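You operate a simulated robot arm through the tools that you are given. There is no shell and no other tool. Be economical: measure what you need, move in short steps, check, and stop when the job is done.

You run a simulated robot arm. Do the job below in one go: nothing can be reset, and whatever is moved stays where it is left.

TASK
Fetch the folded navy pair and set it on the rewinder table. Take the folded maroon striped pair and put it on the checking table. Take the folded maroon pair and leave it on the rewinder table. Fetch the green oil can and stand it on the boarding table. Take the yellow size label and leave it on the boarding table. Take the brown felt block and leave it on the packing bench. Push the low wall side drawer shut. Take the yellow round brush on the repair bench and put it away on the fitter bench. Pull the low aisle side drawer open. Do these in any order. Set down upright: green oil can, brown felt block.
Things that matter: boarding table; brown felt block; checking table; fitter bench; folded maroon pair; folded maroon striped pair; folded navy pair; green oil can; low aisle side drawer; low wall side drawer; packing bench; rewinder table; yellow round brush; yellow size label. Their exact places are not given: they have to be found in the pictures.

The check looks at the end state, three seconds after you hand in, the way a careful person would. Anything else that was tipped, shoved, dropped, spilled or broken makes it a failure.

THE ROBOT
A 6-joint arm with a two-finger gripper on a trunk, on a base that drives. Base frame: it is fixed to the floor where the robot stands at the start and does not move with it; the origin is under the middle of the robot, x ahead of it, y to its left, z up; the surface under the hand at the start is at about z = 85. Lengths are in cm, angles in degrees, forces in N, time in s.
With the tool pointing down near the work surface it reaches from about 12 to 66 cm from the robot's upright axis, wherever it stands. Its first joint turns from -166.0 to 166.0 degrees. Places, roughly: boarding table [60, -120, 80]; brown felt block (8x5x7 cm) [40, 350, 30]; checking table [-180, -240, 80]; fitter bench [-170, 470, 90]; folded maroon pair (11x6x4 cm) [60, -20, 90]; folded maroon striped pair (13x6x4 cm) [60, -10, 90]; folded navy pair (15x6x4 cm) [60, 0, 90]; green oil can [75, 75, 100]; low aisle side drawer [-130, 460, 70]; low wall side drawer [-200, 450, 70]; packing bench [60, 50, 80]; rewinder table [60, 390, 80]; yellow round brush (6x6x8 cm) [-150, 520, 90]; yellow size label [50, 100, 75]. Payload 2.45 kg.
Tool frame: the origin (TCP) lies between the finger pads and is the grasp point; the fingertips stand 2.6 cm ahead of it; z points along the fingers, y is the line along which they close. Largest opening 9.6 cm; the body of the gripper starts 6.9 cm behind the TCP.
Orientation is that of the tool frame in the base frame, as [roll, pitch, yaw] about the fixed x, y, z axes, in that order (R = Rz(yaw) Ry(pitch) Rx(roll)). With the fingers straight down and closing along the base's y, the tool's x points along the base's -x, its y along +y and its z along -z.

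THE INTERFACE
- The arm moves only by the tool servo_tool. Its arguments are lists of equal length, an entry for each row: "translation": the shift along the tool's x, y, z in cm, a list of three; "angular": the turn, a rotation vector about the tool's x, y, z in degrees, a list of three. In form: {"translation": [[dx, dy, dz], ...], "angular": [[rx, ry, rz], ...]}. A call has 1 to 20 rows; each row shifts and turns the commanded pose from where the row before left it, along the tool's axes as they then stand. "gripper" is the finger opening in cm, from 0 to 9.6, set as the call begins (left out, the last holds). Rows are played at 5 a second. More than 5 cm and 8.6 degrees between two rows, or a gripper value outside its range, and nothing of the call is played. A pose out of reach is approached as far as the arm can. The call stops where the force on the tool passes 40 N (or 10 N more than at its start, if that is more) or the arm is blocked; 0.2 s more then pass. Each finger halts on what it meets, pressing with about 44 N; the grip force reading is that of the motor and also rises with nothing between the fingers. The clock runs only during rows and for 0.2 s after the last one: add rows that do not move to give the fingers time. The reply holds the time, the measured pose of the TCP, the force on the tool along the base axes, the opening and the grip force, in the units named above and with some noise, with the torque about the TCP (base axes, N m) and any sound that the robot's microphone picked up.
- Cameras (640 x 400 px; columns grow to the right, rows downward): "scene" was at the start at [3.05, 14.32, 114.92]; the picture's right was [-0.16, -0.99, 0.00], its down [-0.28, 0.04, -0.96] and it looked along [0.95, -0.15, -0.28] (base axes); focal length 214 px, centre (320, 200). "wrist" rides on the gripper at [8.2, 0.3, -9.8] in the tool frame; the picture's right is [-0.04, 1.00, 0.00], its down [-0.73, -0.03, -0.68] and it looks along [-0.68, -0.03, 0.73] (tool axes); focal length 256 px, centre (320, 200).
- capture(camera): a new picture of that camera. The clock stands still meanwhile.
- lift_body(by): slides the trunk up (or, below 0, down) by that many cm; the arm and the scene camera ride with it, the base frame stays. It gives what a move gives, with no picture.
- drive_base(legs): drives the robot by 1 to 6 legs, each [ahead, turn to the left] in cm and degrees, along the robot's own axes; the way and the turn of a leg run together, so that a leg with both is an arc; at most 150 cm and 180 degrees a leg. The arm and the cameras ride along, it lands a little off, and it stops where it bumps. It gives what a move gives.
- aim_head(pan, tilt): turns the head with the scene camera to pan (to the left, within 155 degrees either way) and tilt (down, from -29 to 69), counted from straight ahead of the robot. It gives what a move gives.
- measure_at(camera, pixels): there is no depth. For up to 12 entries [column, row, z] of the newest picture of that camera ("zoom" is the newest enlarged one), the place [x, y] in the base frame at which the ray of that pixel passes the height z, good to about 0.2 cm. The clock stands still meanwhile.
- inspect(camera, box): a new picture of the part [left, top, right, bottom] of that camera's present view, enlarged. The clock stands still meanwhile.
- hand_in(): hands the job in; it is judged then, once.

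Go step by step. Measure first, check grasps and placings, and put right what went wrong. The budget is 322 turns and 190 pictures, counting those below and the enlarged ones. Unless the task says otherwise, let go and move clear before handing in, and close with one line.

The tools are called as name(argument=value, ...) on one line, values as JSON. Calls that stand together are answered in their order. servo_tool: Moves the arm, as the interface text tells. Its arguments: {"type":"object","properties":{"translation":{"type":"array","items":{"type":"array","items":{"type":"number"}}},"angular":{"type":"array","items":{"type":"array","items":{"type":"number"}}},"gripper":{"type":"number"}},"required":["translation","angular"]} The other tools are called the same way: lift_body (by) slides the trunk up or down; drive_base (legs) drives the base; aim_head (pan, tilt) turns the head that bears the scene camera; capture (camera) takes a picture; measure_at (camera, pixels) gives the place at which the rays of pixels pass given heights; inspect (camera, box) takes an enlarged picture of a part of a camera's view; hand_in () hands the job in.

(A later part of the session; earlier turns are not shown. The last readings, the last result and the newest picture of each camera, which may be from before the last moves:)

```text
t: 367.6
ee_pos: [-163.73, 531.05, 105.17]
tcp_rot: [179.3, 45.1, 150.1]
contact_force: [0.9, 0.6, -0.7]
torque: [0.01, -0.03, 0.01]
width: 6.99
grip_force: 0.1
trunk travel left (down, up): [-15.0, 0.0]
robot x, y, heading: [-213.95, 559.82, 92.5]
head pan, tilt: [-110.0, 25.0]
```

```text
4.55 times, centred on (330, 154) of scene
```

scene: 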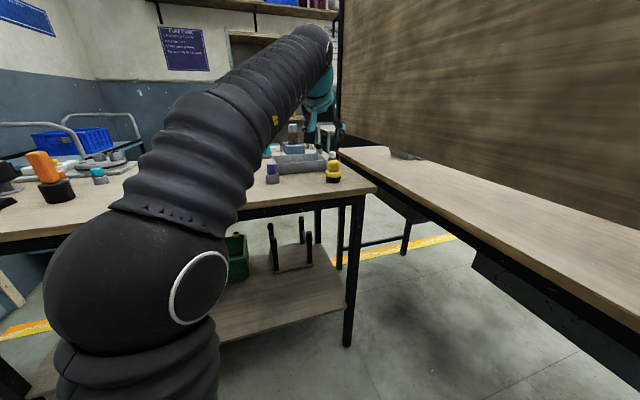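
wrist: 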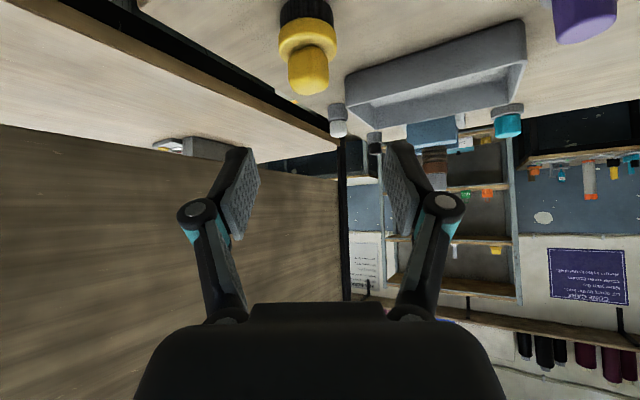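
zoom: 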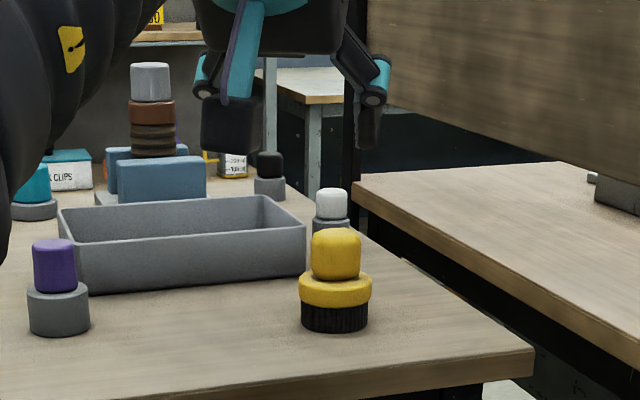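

Brush centre ≈ (-155,525.3), knob top ≈ 95.5. I approach along the tool axis to grip the knob at z ≈ 94.4.

servo_tool(translation=[[0.63, -0.63, 0], [0, 0, 4], [0, 0, 4], [0, 0, 4], [0, 0, 2.6], [0, 0, 0]], angular=[[0, 0, 0], [0, 0, 0], [0, 0, 0], [0, 0, 0], [0, 0, 0], [0, 0, 0]], gripper=6.6)

capture(camera="wrist")

inspect(camera="scene", box=[260, 110, 400, 198])

```text
t: 369.0
ee_pos: [-155.56, 525.87, 94.42]
tcp_rot: [179.3, 45.1, 150.1]
contact_force: [-0.1, 0.3, 0.2]
torque: [0.01, -0.01, -0.01]
width: 6.58
grip_force: 0.1
trunk travel left (down, up): [-15.0, 0.0]
robot x, y, heading: [-213.83, 559.72, 92.6]
head pan, tilt: [-110.0, 25.0]
```

```text
66 pictures are left
```

wrist: 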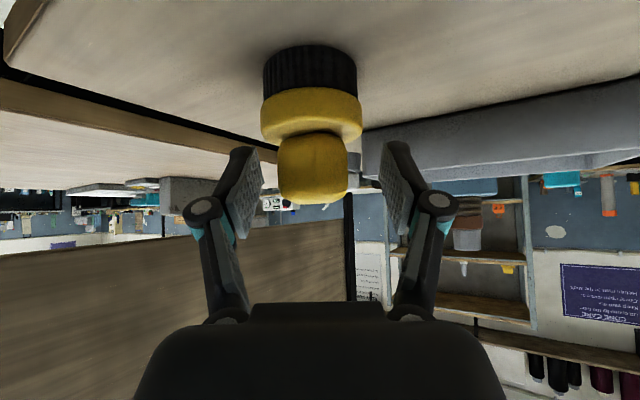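

```text
4.55 times, centred on (330, 154) of scene
```

zoom: 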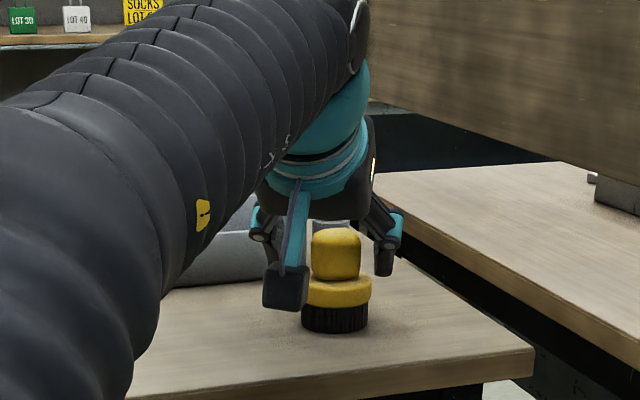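

The knob is between the fingertips. I close and lift.

servo_tool(translation=[[0, 0, 0], [0, 0, 0], [0, 0, 0], [0, 0, 0]], angular=[[0, 0, 0], [0, 0, 0], [0, 0, 0], [0, 0, 0]], gripper=1.5)

servo_tool(translation=[[-1.4, 0, -1.4], [-1.4, 0, -1.4], [-1.4, 0, -1.4], [0, 0, -4]], angular=[[0, 0, 0], [0, 0, 0], [0, 0, 0], [0, 0, 0]])

capture(camera="wrist")

```text
t: 370.0
ee_pos: [-155.76, 525.7, 94.52]
tcp_rot: [179.4, 45.1, 150.1]
contact_force: [0.9, -1.5, 4.4]
torque: [-0.23, -0.06, 0.06]
width: 4.4
grip_force: 44.0
trunk travel left (down, up): [-15.0, 0.0]
robot x, y, heading: [-213.63, 559.38, 92.6]
head pan, tilt: [-110.0, 25.0]
```

```text
t: 371.0
ee_pos: [-158.02, 527.11, 103.12]
tcp_rot: [179.4, 45.1, 150.1]
contact_force: [0.4, -1.3, -1.8]
torque: [0.0, 0.04, 0.01]
width: 4.4
grip_force: 43.6
trunk travel left (down, up): [-15.0, 0.0]
robot x, y, heading: [-213.81, 559.63, 92.4]
head pan, tilt: [-110.0, 25.0]
```

```text
64 pictures are left
```

wrist: 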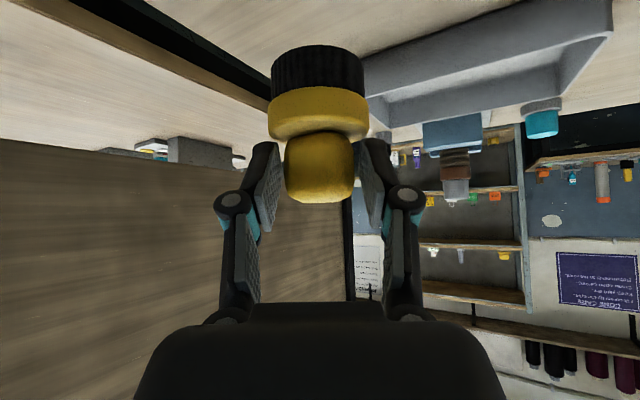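

Brush held (4.4 cm). I retract, swing it rear-right, and return to the west corridor to set it on the fitter bench's west end.

servo_tool(translation=[[3.4, 0, -3.4], [3.4, 0, -3.4], [3.4, 0, -3.4], [3.4, 0, -3.4], [3.4, 0, -3.4], [3.4, 0, -3.4], [1.5, 0, -1.5], [0.17, -3.9, -0.17], [0.17, -3.9, -0.17], [0.17, -3.9, -0.17], [0.17, -3.9, -0.17]], angular=[[0, 0, 0], [0, 0, 0], [0, 0, 0], [0, 0, 0], [0, 0, 0], [0, 0, 0], [0, 0, 0], [4.95, 0, 4.95], [4.95, 0, 4.95], [4.95, 0, 4.95], [4.95, 0, 4.95]])

drive_base(legs=[[17, 0], [0, -60], [-48, 0], [0, 46]])

aim_head(pan=-130, tilt=25)

capture(camera="scene")

```text
t: 373.4
ee_pos: [-195.55, 531.14, 102.98]
tcp_rot: [179.4, 44.9, 121.9]
contact_force: [0.0, -0.3, -2.0]
torque: [0.04, 0.0, -0.01]
width: 4.41
grip_force: 43.8
trunk travel left (down, up): [-15.0, 0.0]
robot x, y, heading: [-213.75, 559.79, 92.7]
head pan, tilt: [-110.0, 25.0]
```

```text
t: 382.1
ee_pos: [-244.57, 518.62, 103.12]
tcp_rot: [179.4, 45.0, 107.8]
contact_force: [-0.7, 0.6, -0.7]
torque: [-0.01, 0.02, 0.01]
width: 4.32
grip_force: 44.2
trunk travel left (down, up): [-15.0, 0.0]
robot x, y, heading: [-255.02, 550.79, 78.2]
head pan, tilt: [-110.0, 25.0]
```

```text
t: 382.9
ee_pos: [-244.55, 518.59, 103.0]
tcp_rot: [179.5, 44.9, 107.9]
contact_force: [0.5, -0.6, -0.5]
torque: [0.03, 0.0, 0.0]
width: 4.27
grip_force: 43.7
trunk travel left (down, up): [-15.0, 0.0]
robot x, y, heading: [-255.21, 551.01, 78.5]
head pan, tilt: [-130.0, 25.0]
```

```text
63 pictures are left
```

scene: 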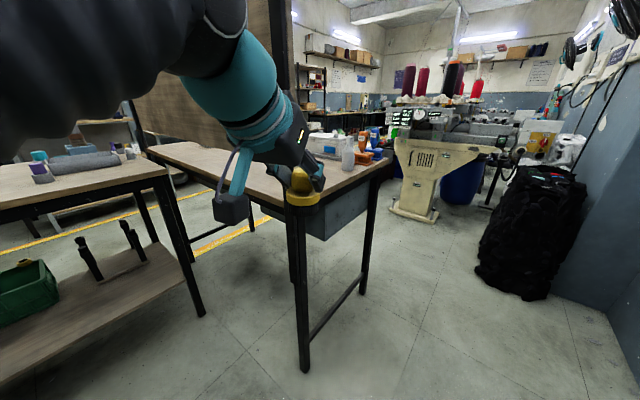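

The fitter bench's north-west corner area looks free. I measure it.

measure_at(camera="scene", pixels=[[297, 207, 87], [392, 165, 87], [325, 192, 87], [347, 174, 87], [300, 175, 87], [284, 165, 87], [303, 372, 0], [363, 292, 0]])

inspect(camera="scene", box=[220, 110, 420, 235])

```text
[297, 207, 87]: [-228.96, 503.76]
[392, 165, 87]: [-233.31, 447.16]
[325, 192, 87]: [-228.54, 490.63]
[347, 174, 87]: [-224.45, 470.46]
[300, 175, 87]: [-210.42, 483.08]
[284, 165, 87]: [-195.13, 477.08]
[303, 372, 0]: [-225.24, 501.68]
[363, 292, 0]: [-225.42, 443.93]
```

```text
3.20 times, centred on (320, 172) of scene
```

zoom: 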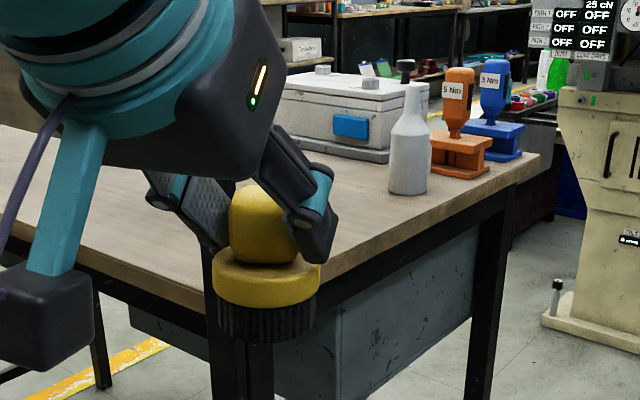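

Spot (-217,488) on the fitter bench is free. I reverse to about (-268,489), face north and swing the arm toward the bench.

drive_base(legs=[[-62, 0], [0, 11.5]])

servo_tool(translation=[[0.2, 4.44, -0.2], [0.2, 4.44, -0.2], [0.2, 4.44, -0.2], [0.2, 4.44, -0.2], [0.2, 4.44, -0.2], [0.2, 4.44, -0.2], [0.2, 4.44, -0.2], [0.2, 4.44, -0.2]], angular=[[-5.3, 0, -5.3], [-5.3, 0, -5.3], [-5.3, 0, -5.3], [-5.3, 0, -5.3], [-5.3, 0, -5.3], [-5.3, 0, -5.3], [-5.3, 0, -5.3], [-5.3, 0, -5.3]])

aim_head(pan=-90, tilt=25)

capture(camera="scene")

capture(camera="wrist")

```text
t: 387.2
ee_pos: [-250.57, 459.89, 103.03]
tcp_rot: [179.4, 44.9, 119.5]
contact_force: [-0.2, 0.7, -1.0]
torque: [-0.01, 0.08, 0.01]
width: 3.51
grip_force: 44.1
trunk travel left (down, up): [-15.0, 0.0]
robot x, y, heading: [-267.61, 489.11, 89.7]
head pan, tilt: [-130.0, 25.0]
```

```text
t: 389.0
ee_pos: [-233.65, 489.59, 103.27]
tcp_rot: [179.5, 45.3, 179.7]
contact_force: [0.8, 0.9, -0.4]
torque: [0.02, 0.02, 0.03]
width: 3.51
grip_force: 44.3
trunk travel left (down, up): [-15.0, 0.0]
robot x, y, heading: [-267.79, 489.32, 90.0]
head pan, tilt: [-130.0, 25.0]
```

```text
t: 390.1
ee_pos: [-233.77, 489.44, 103.27]
tcp_rot: [179.5, 45.3, 179.5]
contact_force: [0.2, 0.2, -1.4]
torque: [0.0, 0.0, -0.04]
width: 3.5
grip_force: 43.6
trunk travel left (down, up): [-15.0, 0.0]
robot x, y, heading: [-267.67, 488.99, 90.1]
head pan, tilt: [-90.0, 25.0]
```

```text
61 pictures are left
```

scene: 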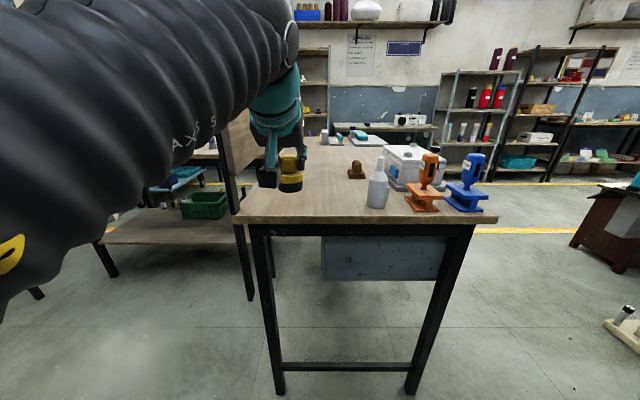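

```text
60 pictures are left
```

wrist: 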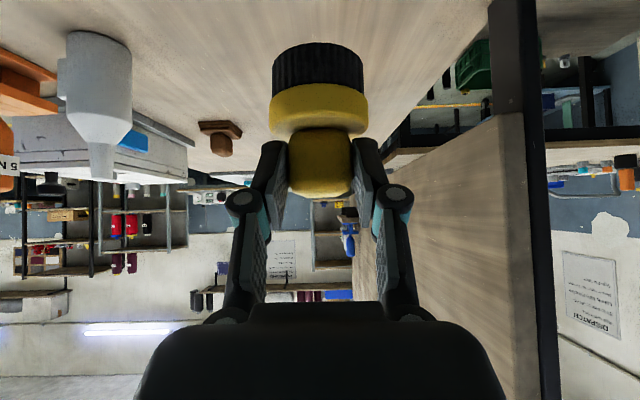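

Grip width changed to 3.5 (knob shifted slightly) but it is held. I extend 17 cm and lower.

servo_tool(translation=[[-3, 0, 3], [-3, 0, 3], [-3, 0, 3], [-3, 0, 3], [1.4, 0, 1.4], [1.4, 0, 1.4], [1.4, 0, 1.4], [0.7, 0, 0.7]], angular=[[0, 0, 0], [0, 0, 0], [0, 0, 0], [0, 0, 0], [0, 0, 0], [0, 0, 0], [0, 0, 0], [0, 0, 0]])

inspect(camera="scene", box=[220, 110, 420, 235])

```text
t: 391.9
ee_pos: [-216.55, 489.23, 96.57]
tcp_rot: [179.6, 45.3, 179.6]
contact_force: [0.6, -0.2, -0.2]
torque: [-0.01, 0.01, 0.0]
width: 3.5
grip_force: 44.5
trunk travel left (down, up): [-15.0, 0.0]
robot x, y, heading: [-267.91, 489.59, 90.0]
head pan, tilt: [-90.0, 25.0]
```

```text
3.20 times, centred on (320, 172) of scene
```

zoom: 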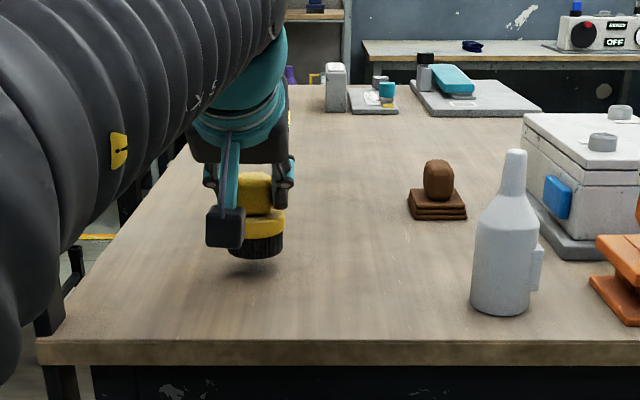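

servo_tool(translation=[[0.3, 0, 0.3], [0.2, 0, 0.2], [0, 0, 0]], angular=[[0, 0, 0], [0, 0, 0], [0, 0, 0]])

servo_tool(translation=[[0.2, 0, 0.2], [0.15, 0, 0.15], [0, 0, 0]], angular=[[0, 0, 0], [0, 0, 0], [0, 0, 0]])

servo_tool(translation=[[0.2, 0, 0.2], [0, 0, 0]], angular=[[0, 0, 0], [0, 0, 0]])

inspect(camera="scene", box=[260, 140, 340, 190])

```text
t: 392.6
ee_pos: [-216.56, 489.31, 95.81]
tcp_rot: [179.5, 45.3, 179.6]
contact_force: [0.9, 0.8, -1.3]
torque: [0.0, 0.04, 0.04]
width: 3.49
grip_force: 43.9
trunk travel left (down, up): [-15.0, 0.0]
robot x, y, heading: [-267.92, 489.41, 90.1]
head pan, tilt: [-90.0, 25.0]
```

```text
t: 393.4
ee_pos: [-216.45, 489.42, 95.18]
tcp_rot: [179.5, 45.3, 179.6]
contact_force: [-0.2, 0.8, -0.8]
torque: [0.01, 0.01, -0.01]
width: 3.49
grip_force: 43.8
trunk travel left (down, up): [-15.0, 0.0]
robot x, y, heading: [-267.53, 489.03, 90.0]
head pan, tilt: [-90.0, 25.0]
```

```text
t: 394.1
ee_pos: [-216.47, 489.48, 94.95]
tcp_rot: [179.5, 45.4, 179.6]
contact_force: [-0.3, 0.8, -1.2]
torque: [0.0, 0.02, 0.02]
width: 3.5
grip_force: 44.1
trunk travel left (down, up): [-15.0, 0.0]
robot x, y, heading: [-267.76, 489.45, 90.0]
head pan, tilt: [-90.0, 25.0]
```

```text
8.00 times, centred on (300, 165) of scene
```

zoom: 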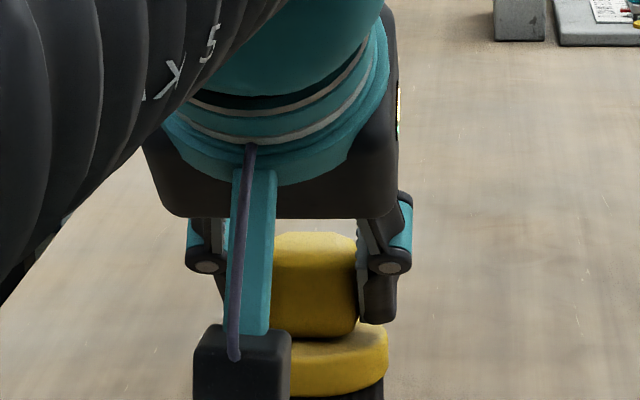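

servo_tool(translation=[[0.2, 0, 0.2], [0, 0, 0]], angular=[[0, 0, 0], [0, 0, 0]])

servo_tool(translation=[[0.2, 0, 0.2], [0, 0, 0]], angular=[[0, 0, 0], [0, 0, 0]])

servo_tool(translation=[[0.2, 0, 0.2], [0, 0, 0]], angular=[[0, 0, 0], [0, 0, 0]])

inspect(camera="scene", box=[250, 140, 350, 202])

```text
t: 394.6
ee_pos: [-216.65, 489.53, 94.75]
tcp_rot: [179.5, 45.2, 179.7]
contact_force: [0.0, 0.1, -0.5]
torque: [0.0, -0.03, 0.03]
width: 3.49
grip_force: 44.3
trunk travel left (down, up): [-15.0, 0.0]
robot x, y, heading: [-267.61, 489.44, 90.2]
head pan, tilt: [-90.0, 25.0]
```

```text
t: 395.2
ee_pos: [-216.58, 489.45, 94.8]
tcp_rot: [179.5, 45.6, 179.8]
contact_force: [0.6, -0.4, 17.1]
torque: [-0.39, -0.2, 0.0]
width: 3.49
grip_force: 43.8
trunk travel left (down, up): [-15.0, 0.0]
robot x, y, heading: [-267.24, 489.02, 90.2]
head pan, tilt: [-90.0, 25.0]
```

```text
t: 395.9
ee_pos: [-216.71, 489.37, 94.44]
tcp_rot: [179.6, 45.8, 179.8]
contact_force: [2.5, 2.8, 33.6]
torque: [0.02, -0.64, 0.1]
width: 3.51
grip_force: 43.5
trunk travel left (down, up): [-15.0, 0.0]
robot x, y, heading: [-267.86, 489.08, 90.1]
head pan, tilt: [-90.0, 25.0]
```

```text
6.40 times, centred on (300, 171) of scene
```

zoom: 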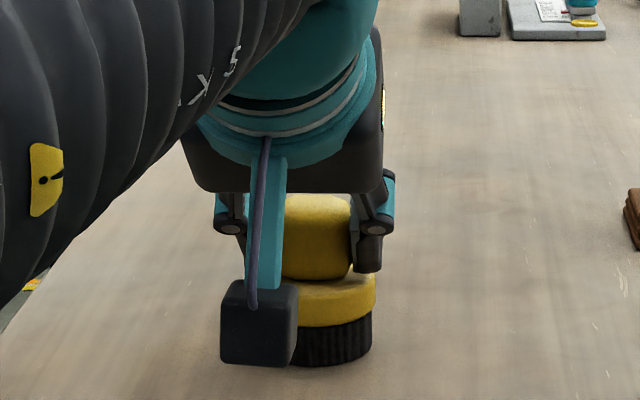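

It stands on the bench (33 N). I ease up slightly, open and back away along the tool axis.

servo_tool(translation=[[-0.15, 0, -0.15], [0, 0, 0]], angular=[[0, 0, 0], [0, 0, 0]])

servo_tool(translation=[[0, 0, 0], [0, 0, 0], [0, 0, 0]], angular=[[0, 0, 0], [0, 0, 0], [0, 0, 0]], gripper=6.6)

servo_tool(translation=[[0, 0, -2], [0, 0, -4], [0, 0, -4], [0, 0, -4], [2, 0, -2], [2, 0, -2]], angular=[[0, 0, 0], [0, 0, 0], [0, 0, 0], [0, 0, 0], [0, 0, 0], [0, 0, 0]])

capture(camera="scene")

```text
t: 396.4
ee_pos: [-216.64, 489.34, 94.5]
tcp_rot: [179.5, 45.3, 179.7]
contact_force: [6.2, 4.7, 25.9]
torque: [0.1, -1.24, 0.21]
width: 3.52
grip_force: 44.5
trunk travel left (down, up): [-15.0, 0.0]
robot x, y, heading: [-267.47, 489.25, 90.0]
head pan, tilt: [-90.0, 25.0]
```

```text
t: 397.2
ee_pos: [-216.58, 489.27, 94.34]
tcp_rot: [179.5, 45.2, 179.6]
contact_force: [-0.2, -0.1, -0.1]
torque: [0.0, -0.03, -0.03]
width: 6.63
grip_force: 0.1
trunk travel left (down, up): [-15.0, 0.0]
robot x, y, heading: [-267.44, 488.87, 89.9]
head pan, tilt: [-90.0, 25.0]
```

```text
t: 398.6
ee_pos: [-232.0, 489.15, 104.02]
tcp_rot: [179.5, 45.4, 179.7]
contact_force: [0.4, 0.3, 0.2]
torque: [-0.01, 0.01, 0.01]
width: 6.61
grip_force: 0.0
trunk travel left (down, up): [-15.0, 0.0]
robot x, y, heading: [-267.64, 489.32, 90.4]
head pan, tilt: [-90.0, 25.0]
```

```text
56 pictures are left
```

scene: 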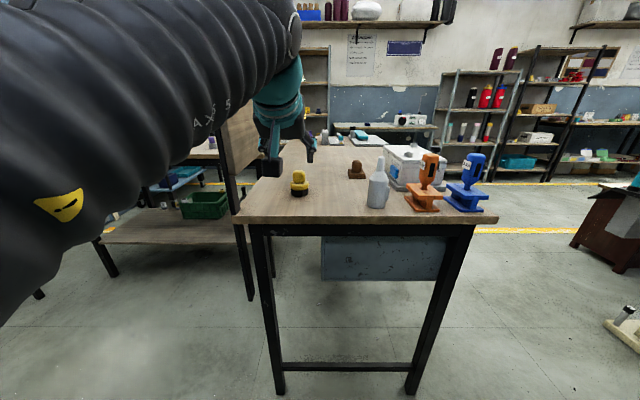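

The brush is in place. I swing the arm back and leave the corridor the way I came.

servo_tool(translation=[[1, 0, -1], [0.2, -4.4, -0.2], [0.2, -4.4, -0.2], [0.2, -4.4, -0.2], [0.2, -4.4, -0.2], [0.2, -4.4, -0.2], [0.2, -4.4, -0.2], [0.2, -4.4, -0.2], [0.2, -4.4, -0.2]], angular=[[0, 0, 0], [5.3, 0, 5.3], [5.3, 0, 5.3], [5.3, 0, 5.3], [5.3, 0, 5.3], [5.3, 0, 5.3], [5.3, 0, 5.3], [5.3, 0, 5.3], [5.3, 0, 5.3]])

drive_base(legs=[[-45, 0], [0, 30], [-42, 0], [0, 47]])

drive_base(legs=[[-70, 0]])

```text
t: 400.6
ee_pos: [-250.75, 460.17, 103.96]
tcp_rot: [179.4, 44.9, 119.4]
contact_force: [-0.4, 0.8, 0.1]
torque: [0.01, 0.03, 0.01]
width: 6.63
grip_force: 0.1
trunk travel left (down, up): [-15.0, 0.0]
robot x, y, heading: [-268.17, 489.0, 90.2]
head pan, tilt: [-90.0, 25.0]
```

```text
t: 409.1
ee_pos: [-214.32, 418.27, 104.07]
tcp_rot: [179.4, 44.9, -163.9]
contact_force: [1.0, 0.1, 0.7]
torque: [-0.02, 0.0, 0.02]
width: 6.64
grip_force: 0.0
trunk travel left (down, up): [-15.0, 0.0]
robot x, y, heading: [-246.59, 408.51, 166.8]
head pan, tilt: [-90.0, 25.0]
```

```text
t: 412.9
ee_pos: [-146.44, 402.75, 104.04]
tcp_rot: [179.4, 44.9, -163.3]
contact_force: [0.6, 0.5, 0.0]
torque: [0.02, 0.01, 0.03]
width: 6.61
grip_force: 0.0
trunk travel left (down, up): [-15.0, 0.0]
robot x, y, heading: [-178.43, 392.63, 167.4]
head pan, tilt: [-90.0, 25.0]
```

I keep reversing to the aisle and then face north for the felt block.

drive_base(legs=[[-115, 0], [0, -77]])

aim_head(pan=-90, tilt=30)

capture(camera="scene")

```text
t: 422.2
ee_pos: [-49.7, 337.43, 103.99]
tcp_rot: [179.4, 44.9, 117.9]
contact_force: [-0.4, 0.5, -0.3]
torque: [-0.03, 0.01, -0.02]
width: 6.6
grip_force: 0.1
trunk travel left (down, up): [-15.0, 0.0]
robot x, y, heading: [-65.9, 366.76, 88.5]
head pan, tilt: [-90.0, 25.0]
```

```text
t: 422.9
ee_pos: [-49.74, 337.3, 103.94]
tcp_rot: [179.4, 44.9, 117.8]
contact_force: [0.1, -0.4, -0.1]
torque: [0.01, 0.0, -0.03]
width: 6.6
grip_force: 0.1
trunk travel left (down, up): [-15.0, 0.0]
robot x, y, heading: [-65.86, 366.96, 88.2]
head pan, tilt: [-90.0, 30.0]
```

```text
55 pictures are left
```

scene: 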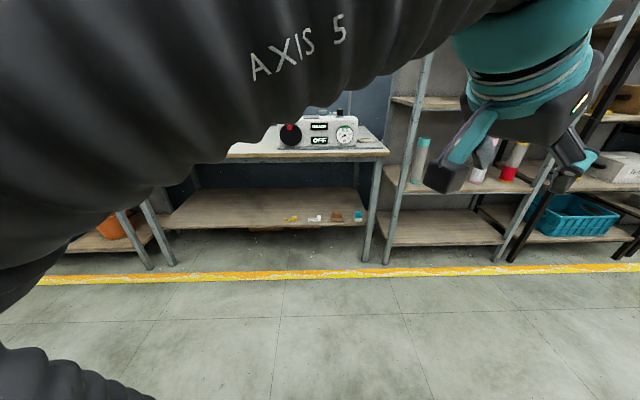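

inspect(camera="scene", box=[260, 180, 400, 268])

measure_at(camera="scene", pixels=[[336, 221, 30], [336, 221, 25], [367, 222, 30], [366, 262, 0], [390, 152, 80], [365, 227, 28], [170, 262, 0]])

```text
4.55 times, centred on (330, 224) of scene
```

zoom: 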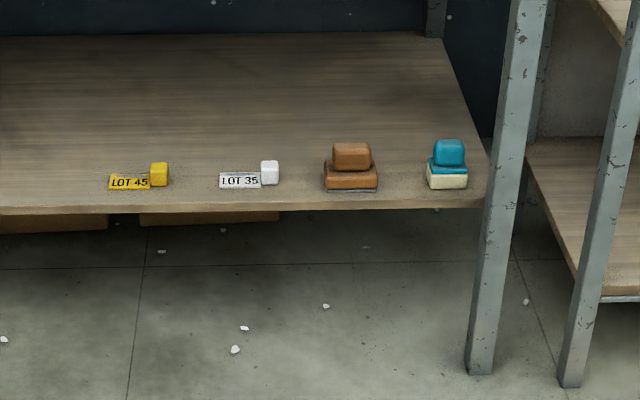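

```text
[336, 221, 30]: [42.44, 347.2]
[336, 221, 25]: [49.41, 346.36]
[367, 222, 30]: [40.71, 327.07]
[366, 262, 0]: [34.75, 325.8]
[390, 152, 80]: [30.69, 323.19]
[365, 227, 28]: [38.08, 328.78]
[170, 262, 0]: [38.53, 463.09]
```

Shelf ≈ z 30, block front at (42.4,347), so its centre ≈ (45,347). I shuffle to about (-12,347).

drive_base(legs=[[0, -50], [68, 0], [0, 52], [-62, 0]])

servo_tool(translation=[[0.2, 4.3, -0.2], [0.2, 4.3, -0.2], [0.2, 4.3, -0.2], [0.2, 4.3, -0.2], [0.2, 4.3, -0.2], [0.2, 4.3, -0.2], [0.2, 4.3, -0.2], [0.2, 4.3, -0.2]], angular=[[-5.3, 0, -5.3], [-5.3, 0, -5.3], [-5.3, 0, -5.3], [-5.3, 0, -5.3], [-5.3, 0, -5.3], [-5.3, 0, -5.3], [-5.3, 0, -5.3], [-5.3, 0, -5.3]], gripper=7.6)

aim_head(pan=-80, tilt=50)

capture(camera="scene")

```text
t: 434.3
ee_pos: [3.79, 317.51, 103.98]
tcp_rot: [179.5, 44.9, 118.8]
contact_force: [0.0, 0.2, -0.4]
torque: [-0.03, -0.01, -0.01]
width: 6.62
grip_force: 0.1
trunk travel left (down, up): [-15.0, 0.0]
robot x, y, heading: [-12.98, 346.96, 89.4]
head pan, tilt: [-90.0, 30.0]
```

```text
t: 436.1
ee_pos: [20.47, 345.77, 104.25]
tcp_rot: [179.5, 45.3, 178.8]
contact_force: [0.2, 0.7, 0.2]
torque: [-0.01, -0.02, -0.01]
width: 7.59
grip_force: 0.1
trunk travel left (down, up): [-15.0, 0.0]
robot x, y, heading: [-12.77, 346.98, 89.3]
head pan, tilt: [-90.0, 30.0]
```

```text
t: 436.9
ee_pos: [20.34, 345.82, 104.29]
tcp_rot: [179.4, 45.3, 178.8]
contact_force: [0.4, 0.2, -0.2]
torque: [-0.04, 0.01, -0.01]
width: 7.59
grip_force: 0.0
trunk travel left (down, up): [-15.0, 0.0]
robot x, y, heading: [-13.27, 346.5, 89.3]
head pan, tilt: [-80.0, 50.0]
```

```text
53 pictures are left
```

scene: 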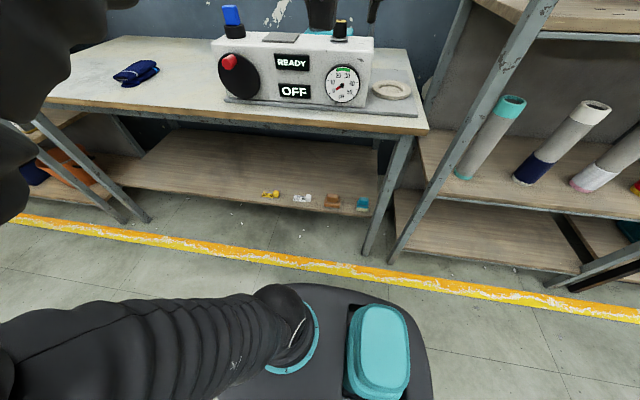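

Good view. The arm can't fold that tightly this close, so I shift the robot 10 cm away from the table first.

drive_base(legs=[[0, 8], [40, 0], [0, -15], [-40, 0], [0, 7.5]])

capture(camera="scene")

measure_at(camera="scene", pixels=[[320, 200, 30]])

```text
t: 443.6
ee_pos: [9.93, 345.72, 104.31]
tcp_rot: [179.5, 45.2, 179.2]
contact_force: [0.2, 0.1, 0.2]
torque: [0.0, 0.01, 0.0]
width: 7.62
grip_force: 0.0
trunk travel left (down, up): [-15.0, 0.0]
robot x, y, heading: [-23.38, 346.64, 89.9]
head pan, tilt: [-80.0, 50.0]
```

```text
52 pictures are left
```

scene: 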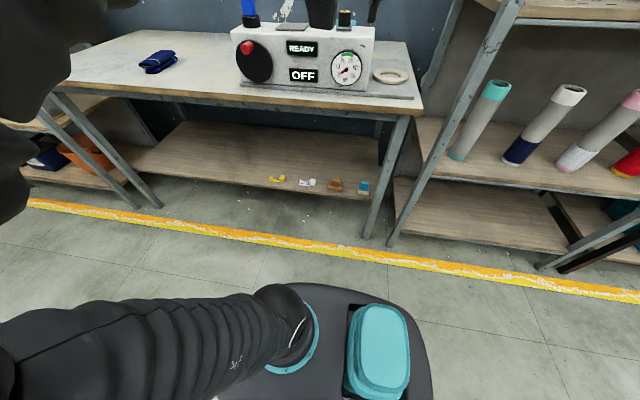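

```text
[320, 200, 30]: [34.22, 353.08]
```

inspect(camera="scene", box=[290, 160, 390, 222])

measure_at(camera="zoom", pixels=[[243, 206, 30], [335, 214, 30], [290, 211, 30], [262, 130, 37], [330, 135, 37], [296, 133, 37], [180, 190, 30], [450, 222, 30], [470, 190, 32]])

```text
6.40 times, centred on (340, 191) of scene
```

zoom: 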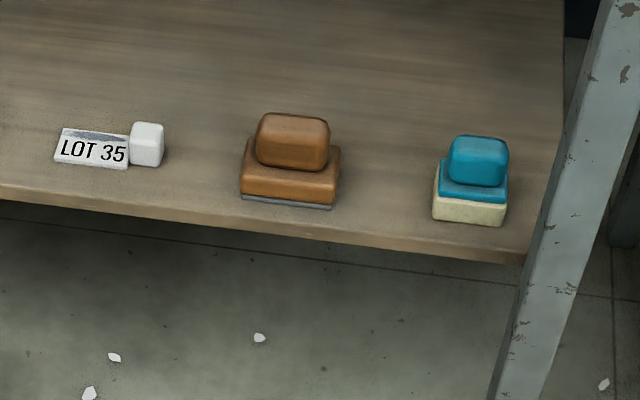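

```text
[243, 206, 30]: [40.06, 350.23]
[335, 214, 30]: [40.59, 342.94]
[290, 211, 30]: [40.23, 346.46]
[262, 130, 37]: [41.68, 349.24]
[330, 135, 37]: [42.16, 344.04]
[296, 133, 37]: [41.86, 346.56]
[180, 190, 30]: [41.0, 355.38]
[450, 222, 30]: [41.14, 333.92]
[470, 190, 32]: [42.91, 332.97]
```

Combining views, the shelf is nearer z≈33 and the block centre ≈ (40.7,346.7). I lower the arm in front of the shelf.

servo_tool(translation=[[-2.5, 1, 2.5], [-2.0, 0, 2.0], [2.8, 0, 2.8], [2.8, 0, 2.8], [2.8, 0, 2.8], [2.8, 0, 2.8], [2.8, 0, 2.8], [2.8, 0, 2.8], [2.8, 0, 2.8], [2.8, 0, 2.8], [2.8, 0, 2.8], [2.8, 0, 2.8], [2.8, 0, 2.8]], angular=[[0, 0, 0], [0, 0, 0], [0, 0, 0], [0, 0, 0], [0, 0, 0], [0, 0, 0], [0, 0, 0], [0, 0, 0], [0, 0, 0], [0, 0, 0], [0, 0, 0], [0, 0, 0], [0, 0, 0]])

capture(camera="wrist")

capture(camera="scene")

```text
t: 446.4
ee_pos: [18.14, 346.61, 61.58]
tcp_rot: [-179.9, 45.2, -179.9]
contact_force: [0.6, -0.1, 0.6]
torque: [0.02, 0.0, -0.01]
width: 7.6
grip_force: 0.0
out of reach, approached as far as the arm can: row 13
trunk travel left (down, up): [-15.0, 0.0]
robot x, y, heading: [-23.48, 346.7, 90.0]
head pan, tilt: [-80.0, 50.0]
```

```text
50 pictures are left
```

wrist: 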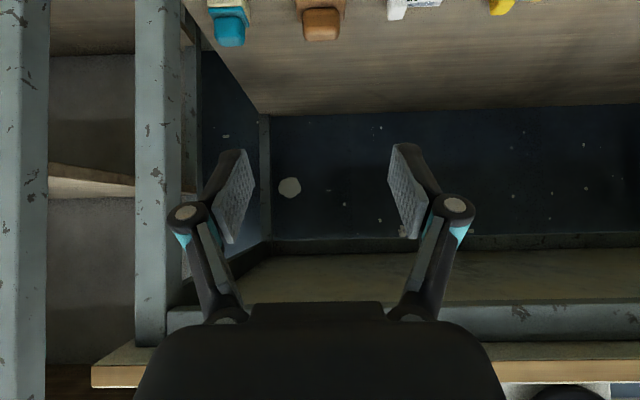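

```text
49 pictures are left
```

scene: 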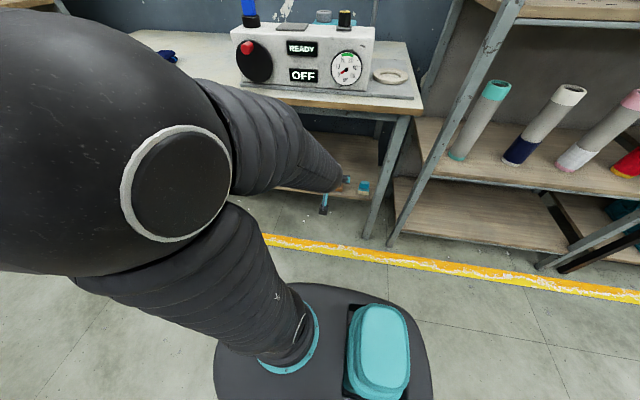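

Aligned in y (block at column 322). I move forward then down along the tool axis, and check.

servo_tool(translation=[[-2.1, 0, 2.1], [0, 0, 4], [0, 0, 4], [0, 0, 4], [0, 0, 3]], angular=[[0, 0, 0], [0, 0, 0], [0, 0, 0], [0, 0, 0], [0, 0, 0]])

capture(camera="wrist")

```text
t: 447.6
ee_pos: [31.91, 346.57, 51.27]
tcp_rot: [179.5, 45.4, 179.4]
contact_force: [0.5, -0.6, -0.1]
torque: [0.01, 0.03, -0.02]
width: 7.59
grip_force: 0.1
trunk travel left (down, up): [-15.0, 0.0]
robot x, y, heading: [-23.35, 346.24, 89.7]
head pan, tilt: [-80.0, 50.0]
```

```text
48 pictures are left
```

wrist: 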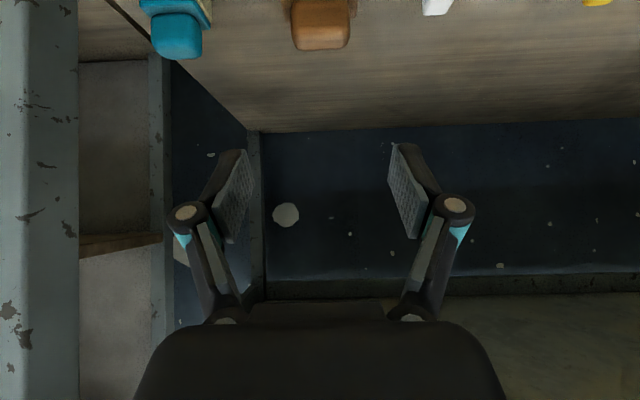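

measure_at(camera="wrist", pixels=[[320, 48, 40], [320, 48, 37], [320, 25, 40], [320, 25, 37], [292, 25, 38], [350, 25, 38], [320, 2, 36], [320, 2, 34]])

inspect(camera="wrist", box=[220, 0, 420, 125])

```text
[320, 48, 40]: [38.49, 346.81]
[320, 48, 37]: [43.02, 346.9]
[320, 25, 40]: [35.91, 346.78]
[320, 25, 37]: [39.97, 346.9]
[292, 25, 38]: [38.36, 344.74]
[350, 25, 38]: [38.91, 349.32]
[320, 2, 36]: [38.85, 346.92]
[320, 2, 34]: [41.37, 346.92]
```

```text
3.20 times, centred on (320, 62) of wrist
```

zoom: 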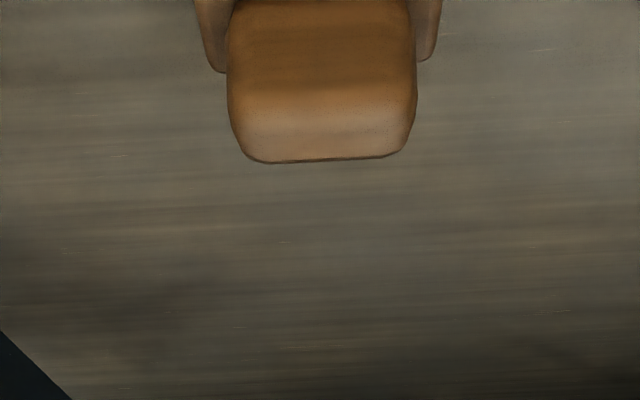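

The knob top is at ≈36.7, centre (42.3,346.8). I continue: along the axis, then down, then in.

servo_tool(translation=[[0, 0.2, 4], [0, 0, 4], [0, 0, 3], [1.9, 0, 0], [1.8, 0, 0], [0, 0, 2], [0, 0, 2]], angular=[[0, 0, 0], [0, 0, 0], [0, 0, 0], [0, 0, 0], [0, 0, 0], [0, 0, 0], [0, 0, 0]], gripper=7.4)

capture(camera="wrist")

```text
t: 449.2
ee_pos: [40.11, 344.44, 38.45]
tcp_rot: [179.3, 45.3, 179.2]
contact_force: [0.0, -0.2, 0.5]
torque: [0.03, 0.03, -0.02]
width: 7.4
grip_force: 0.1
out of reach, approached as far as the arm can: row 4, 5, 6
trunk travel left (down, up): [-15.0, 0.0]
robot x, y, heading: [-23.35, 346.39, 90.0]
head pan, tilt: [-80.0, 50.0]
```

```text
46 pictures are left
```

wrist: 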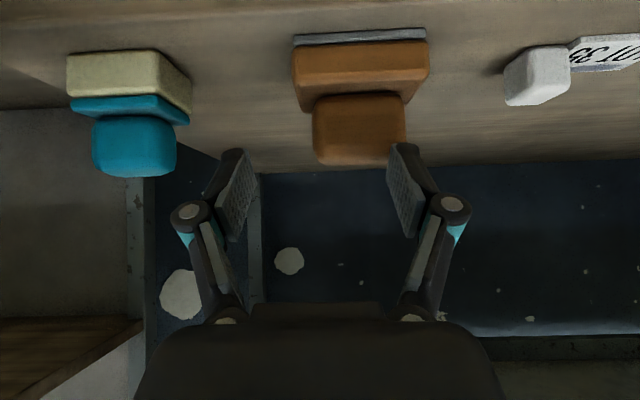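

The hand slipped sideways to y=344.4 at a reach limit. I back off slightly, shift +2.4 in y, and re-check.

servo_tool(translation=[[0, 0, -3], [-0.5, 2.4, 0], [0, 0, 0]], angular=[[0, 0, 0], [0, 0, 0], [0, 0, 0]])

capture(camera="wrist")

```text
t: 450.0
ee_pos: [37.92, 344.78, 40.65]
tcp_rot: [179.3, 45.3, 179.3]
contact_force: [0.3, -0.2, -0.9]
torque: [-0.01, 0.0, -0.01]
width: 7.4
grip_force: 0.1
out of reach, approached as far as the arm can: row 2
trunk travel left (down, up): [-15.0, 0.0]
robot x, y, heading: [-23.23, 346.66, 90.0]
head pan, tilt: [-80.0, 50.0]
```

```text
45 pictures are left
```

wrist: 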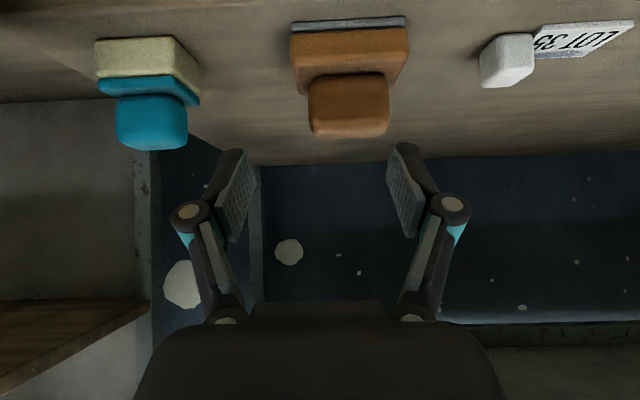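

It's at the arm's inner limit; lowering the trunk helps. I raise the hand 12 cm, then lower the trunk by 11.

servo_tool(translation=[[-2.8, 0, -2.8], [-2.8, 0, -2.8], [-2.8, 0, -2.8]], angular=[[0, 0, 0], [0, 0, 0], [0, 0, 0]])

lift_body(by=-11)

servo_tool(translation=[[0, 1, 0], [0, 1, 0], [0, 0, 0]], angular=[[0, 0, 0.7], [0, 0, 0], [0, 0, 0]])

capture(camera="wrist")

```text
t: 450.8
ee_pos: [38.04, 344.82, 52.47]
tcp_rot: [179.6, 45.1, 179.3]
contact_force: [-0.1, 1.5, -0.8]
torque: [0.01, 0.02, 0.02]
width: 7.41
grip_force: 0.0
trunk travel left (down, up): [-15.0, 0.0]
robot x, y, heading: [-23.49, 346.17, 90.0]
head pan, tilt: [-80.0, 50.0]
```

```text
t: 452.2
ee_pos: [38.05, 344.91, 41.64]
tcp_rot: [179.6, 45.3, 179.2]
contact_force: [0.2, 0.2, -0.4]
torque: [-0.01, -0.01, 0.0]
width: 7.4
grip_force: 0.1
trunk travel left (down, up): [-4.0, 11.0]
robot x, y, heading: [-23.37, 346.44, 89.7]
head pan, tilt: [-80.0, 50.0]
```

```text
t: 453.0
ee_pos: [38.16, 346.83, 41.49]
tcp_rot: [178.7, 45.4, 178.2]
contact_force: [-0.3, -0.2, 0.3]
torque: [0.01, 0.01, 0.01]
width: 7.4
grip_force: 0.1
trunk travel left (down, up): [-4.0, 11.0]
robot x, y, heading: [-23.63, 346.12, 89.9]
head pan, tilt: [-80.0, 50.0]
```

```text
44 pictures are left
```

wrist: 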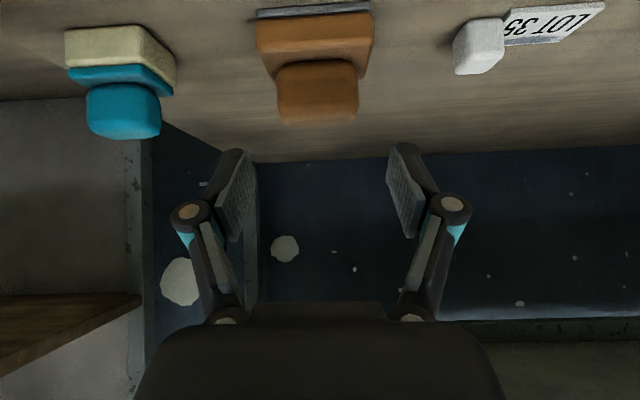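

Centred now (knob at column 318). I move down and in to the grip position.

servo_tool(translation=[[1.0, 0, 0], [0, 0, 3], [0, 0, 2], [0, 0, 1.5], [0, 0, 0]], angular=[[0, 0, 0], [0, 0, 0], [0, 0, 0], [0, 0, 0], [0, 0, 0]])

capture(camera="wrist")

```text
t: 454.2
ee_pos: [41.9, 347.05, 36.27]
tcp_rot: [178.8, 45.3, 178.2]
contact_force: [-0.4, 0.5, -0.3]
torque: [0.02, -0.02, -0.02]
width: 7.39
grip_force: 0.0
trunk travel left (down, up): [-4.0, 11.0]
robot x, y, heading: [-23.32, 346.38, 89.9]
head pan, tilt: [-80.0, 50.0]
```

```text
43 pictures are left
```

wrist: 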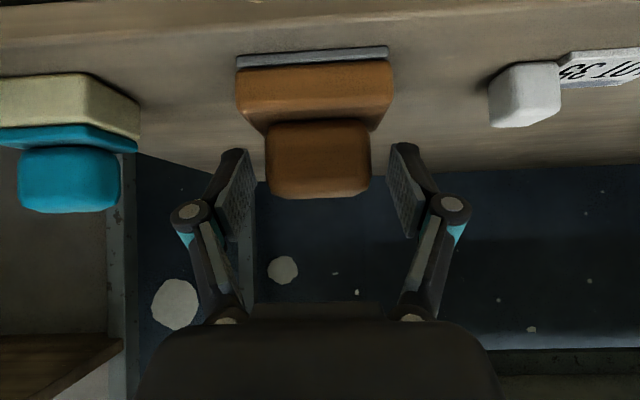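

servo_tool(translation=[[0, 0, 0.5], [0, 0, 0], [0, 0, 0], [0, 0, 0]], angular=[[0, 0, 0], [0, 0, 0], [0, 0, 0], [0, 0, 0]], gripper=2.5)

servo_tool(translation=[[-1.4, 0, -1.4], [-1.4, 0, -1.4], [0, 0, 0]], angular=[[0, 0, 0], [0, 0, 0], [0, 0, 0]])

capture(camera="wrist")

```text
t: 455.2
ee_pos: [42.4, 346.9, 36.29]
tcp_rot: [178.8, 45.5, 178.4]
contact_force: [-5.8, -0.3, 23.9]
torque: [-0.32, 0.2, 0.01]
width: 5.54
grip_force: 44.1
trunk travel left (down, up): [-4.0, 11.0]
robot x, y, heading: [-23.23, 346.63, 89.9]
head pan, tilt: [-80.0, 50.0]
```

```text
t: 456.0
ee_pos: [42.42, 346.9, 39.93]
tcp_rot: [178.8, 45.2, 178.3]
contact_force: [0.6, 0.2, -1.7]
torque: [-0.02, 0.02, 0.0]
width: 5.52
grip_force: 43.7
trunk travel left (down, up): [-4.0, 11.0]
robot x, y, heading: [-23.38, 346.29, 89.9]
head pan, tilt: [-80.0, 50.0]
```

```text
42 pictures are left
```

wrist: 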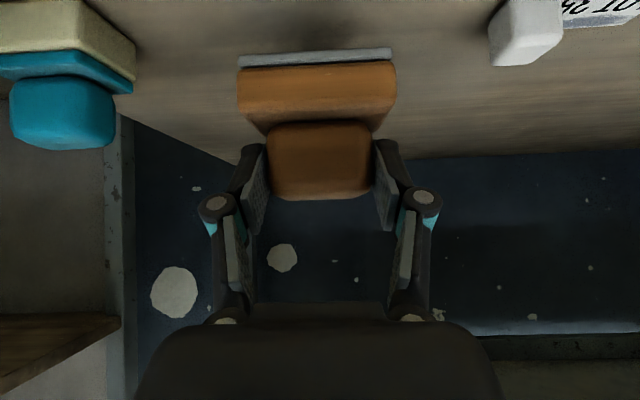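

Block held (5.5 cm). I withdraw it from under the table, then raise arm and trunk.

servo_tool(translation=[[0, 0, -4], [0, 0, -4], [0, 0, -4], [0, 0, -4], [0, 0, -4], [0, 0, -4], [3.4, 0, -3.4], [3.4, 0, -3.4]], angular=[[0, 0, 0], [0, 0, 0], [0, 0, 0], [0, 0, 0], [0, 0, 0], [0, 0, 0], [0, 0, 0], [0, 0, 0]])

servo_tool(translation=[[-2.8, 0, -2.8], [-2.8, 0, -2.8], [-2.8, 0, -2.8], [-2.8, 0, -2.8], [-2.8, 0, -2.8], [-2.8, 0, -2.8], [-2.8, 0, -2.8], [-2.8, 0, -2.8], [-2.8, 0, -2.8]], angular=[[0, 0, 0], [0, 0, 0], [0, 0, 0], [0, 0, 0], [0, 0, 0], [0, 0, 0], [0, 0, 0], [0, 0, 0], [0, 0, 0]])

lift_body(by=11)

capture(camera="wrist")

```text
t: 457.8
ee_pos: [15.45, 347.06, 57.1]
tcp_rot: [178.8, 45.3, 178.2]
contact_force: [-0.1, -0.2, -1.3]
torque: [-0.03, 0.0, 0.02]
width: 5.55
grip_force: 44.5
trunk travel left (down, up): [-4.0, 11.0]
robot x, y, heading: [-23.26, 346.36, 89.9]
head pan, tilt: [-80.0, 50.0]
```

```text
t: 459.8
ee_pos: [15.27, 346.19, 92.39]
tcp_rot: [178.8, 45.3, 178.3]
contact_force: [-0.2, 0.5, -2.2]
torque: [0.02, 0.02, 0.0]
width: 5.52
grip_force: 43.7
trunk travel left (down, up): [-4.0, 11.0]
robot x, y, heading: [-23.24, 346.42, 89.9]
head pan, tilt: [-80.0, 50.0]
```

```text
t: 461.2
ee_pos: [15.3, 346.38, 103.35]
tcp_rot: [178.8, 45.3, 178.3]
contact_force: [-0.1, 0.5, -2.0]
torque: [0.01, 0.02, -0.01]
width: 5.53
grip_force: 44.4
trunk travel left (down, up): [-15.0, 0.0]
robot x, y, heading: [-23.15, 346.09, 90.0]
head pan, tilt: [-80.0, 50.0]
```

```text
41 pictures are left
```

wrist: 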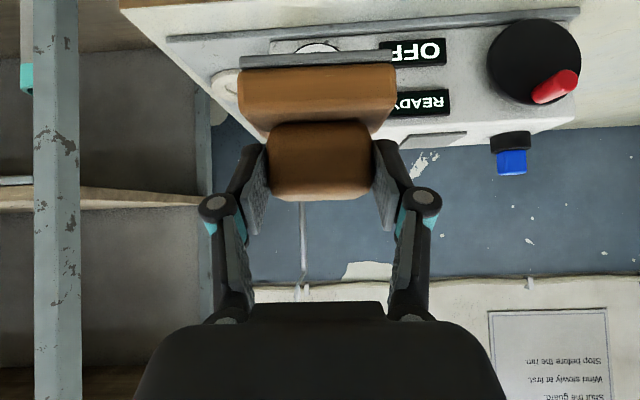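

I reverse down the aisle to y≈46 at the packing bench.

drive_base(legs=[[0, -0.5], [-150, 0], [-150, 0]])

aim_head(pan=-85, tilt=30)

capture(camera="scene")

```text
t: 475.9
ee_pos: [10.32, 47.48, 103.22]
tcp_rot: [178.8, 45.3, 177.7]
contact_force: [-0.1, 0.5, -1.9]
torque: [0.01, 0.02, -0.03]
width: 5.51
grip_force: 44.4
trunk travel left (down, up): [-15.0, 0.0]
robot x, y, heading: [-28.16, 47.72, 89.1]
head pan, tilt: [-80.0, 50.0]
```

```text
t: 476.8
ee_pos: [10.54, 47.49, 103.34]
tcp_rot: [178.8, 45.3, 177.6]
contact_force: [-0.3, -0.9, -1.7]
torque: [-0.01, 0.0, 0.0]
width: 5.53
grip_force: 44.3
trunk travel left (down, up): [-15.0, 0.0]
robot x, y, heading: [-28.33, 47.8, 89.0]
head pan, tilt: [-85.0, 30.0]
```

```text
40 pictures are left
```

scene: 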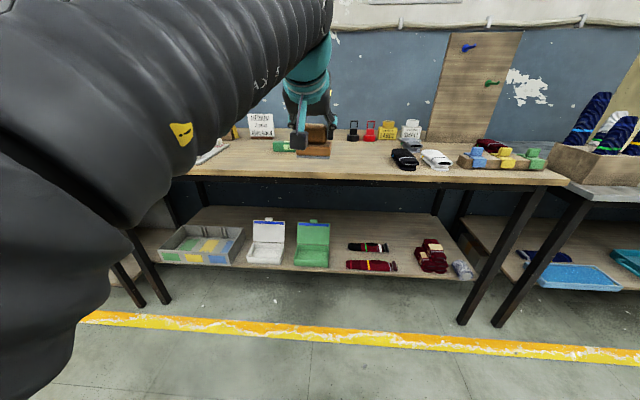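

Spot at about (43,46) is free. I extend over it.

servo_tool(translation=[[-3.3, 0, 3.3], [-3.3, 0, 3.3], [-3.3, 0, 3.3], [-3.3, 0, 3.3], [-3.3, 0, 3.3], [-3.3, 0, 3.3], [-3.2, 0, 3.2]], angular=[[0, 0, 0], [0, 0, 0], [0, 0, 0], [0, 0, 0], [0, 0, 0], [0, 0, 0], [0, 0, 0]])

capture(camera="wrist")

capture(camera="scene")

```text
t: 478.4
ee_pos: [43.33, 46.56, 103.17]
tcp_rot: [178.8, 44.9, 177.7]
contact_force: [1.3, -0.3, -2.1]
torque: [-0.04, 0.1, 0.03]
width: 5.51
grip_force: 43.6
trunk travel left (down, up): [-15.0, 0.0]
robot x, y, heading: [-28.23, 48.13, 89.2]
head pan, tilt: [-85.0, 30.0]
```

```text
39 pictures are left
```

wrist: 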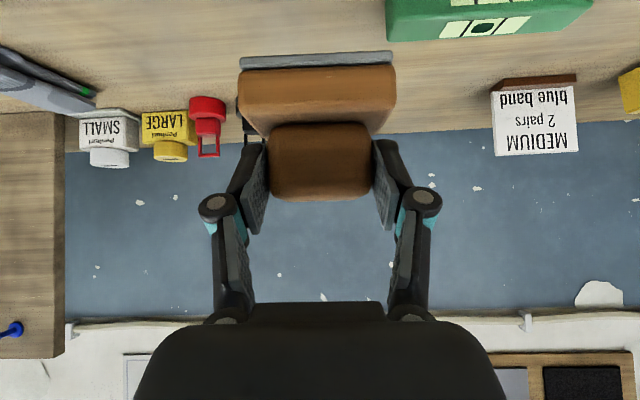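

```text
38 pictures are left
```

scene: 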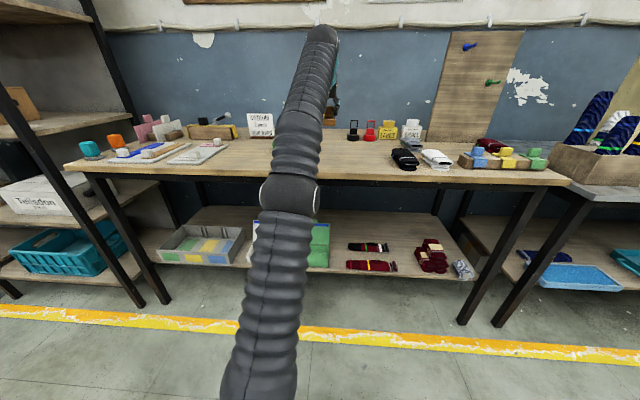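

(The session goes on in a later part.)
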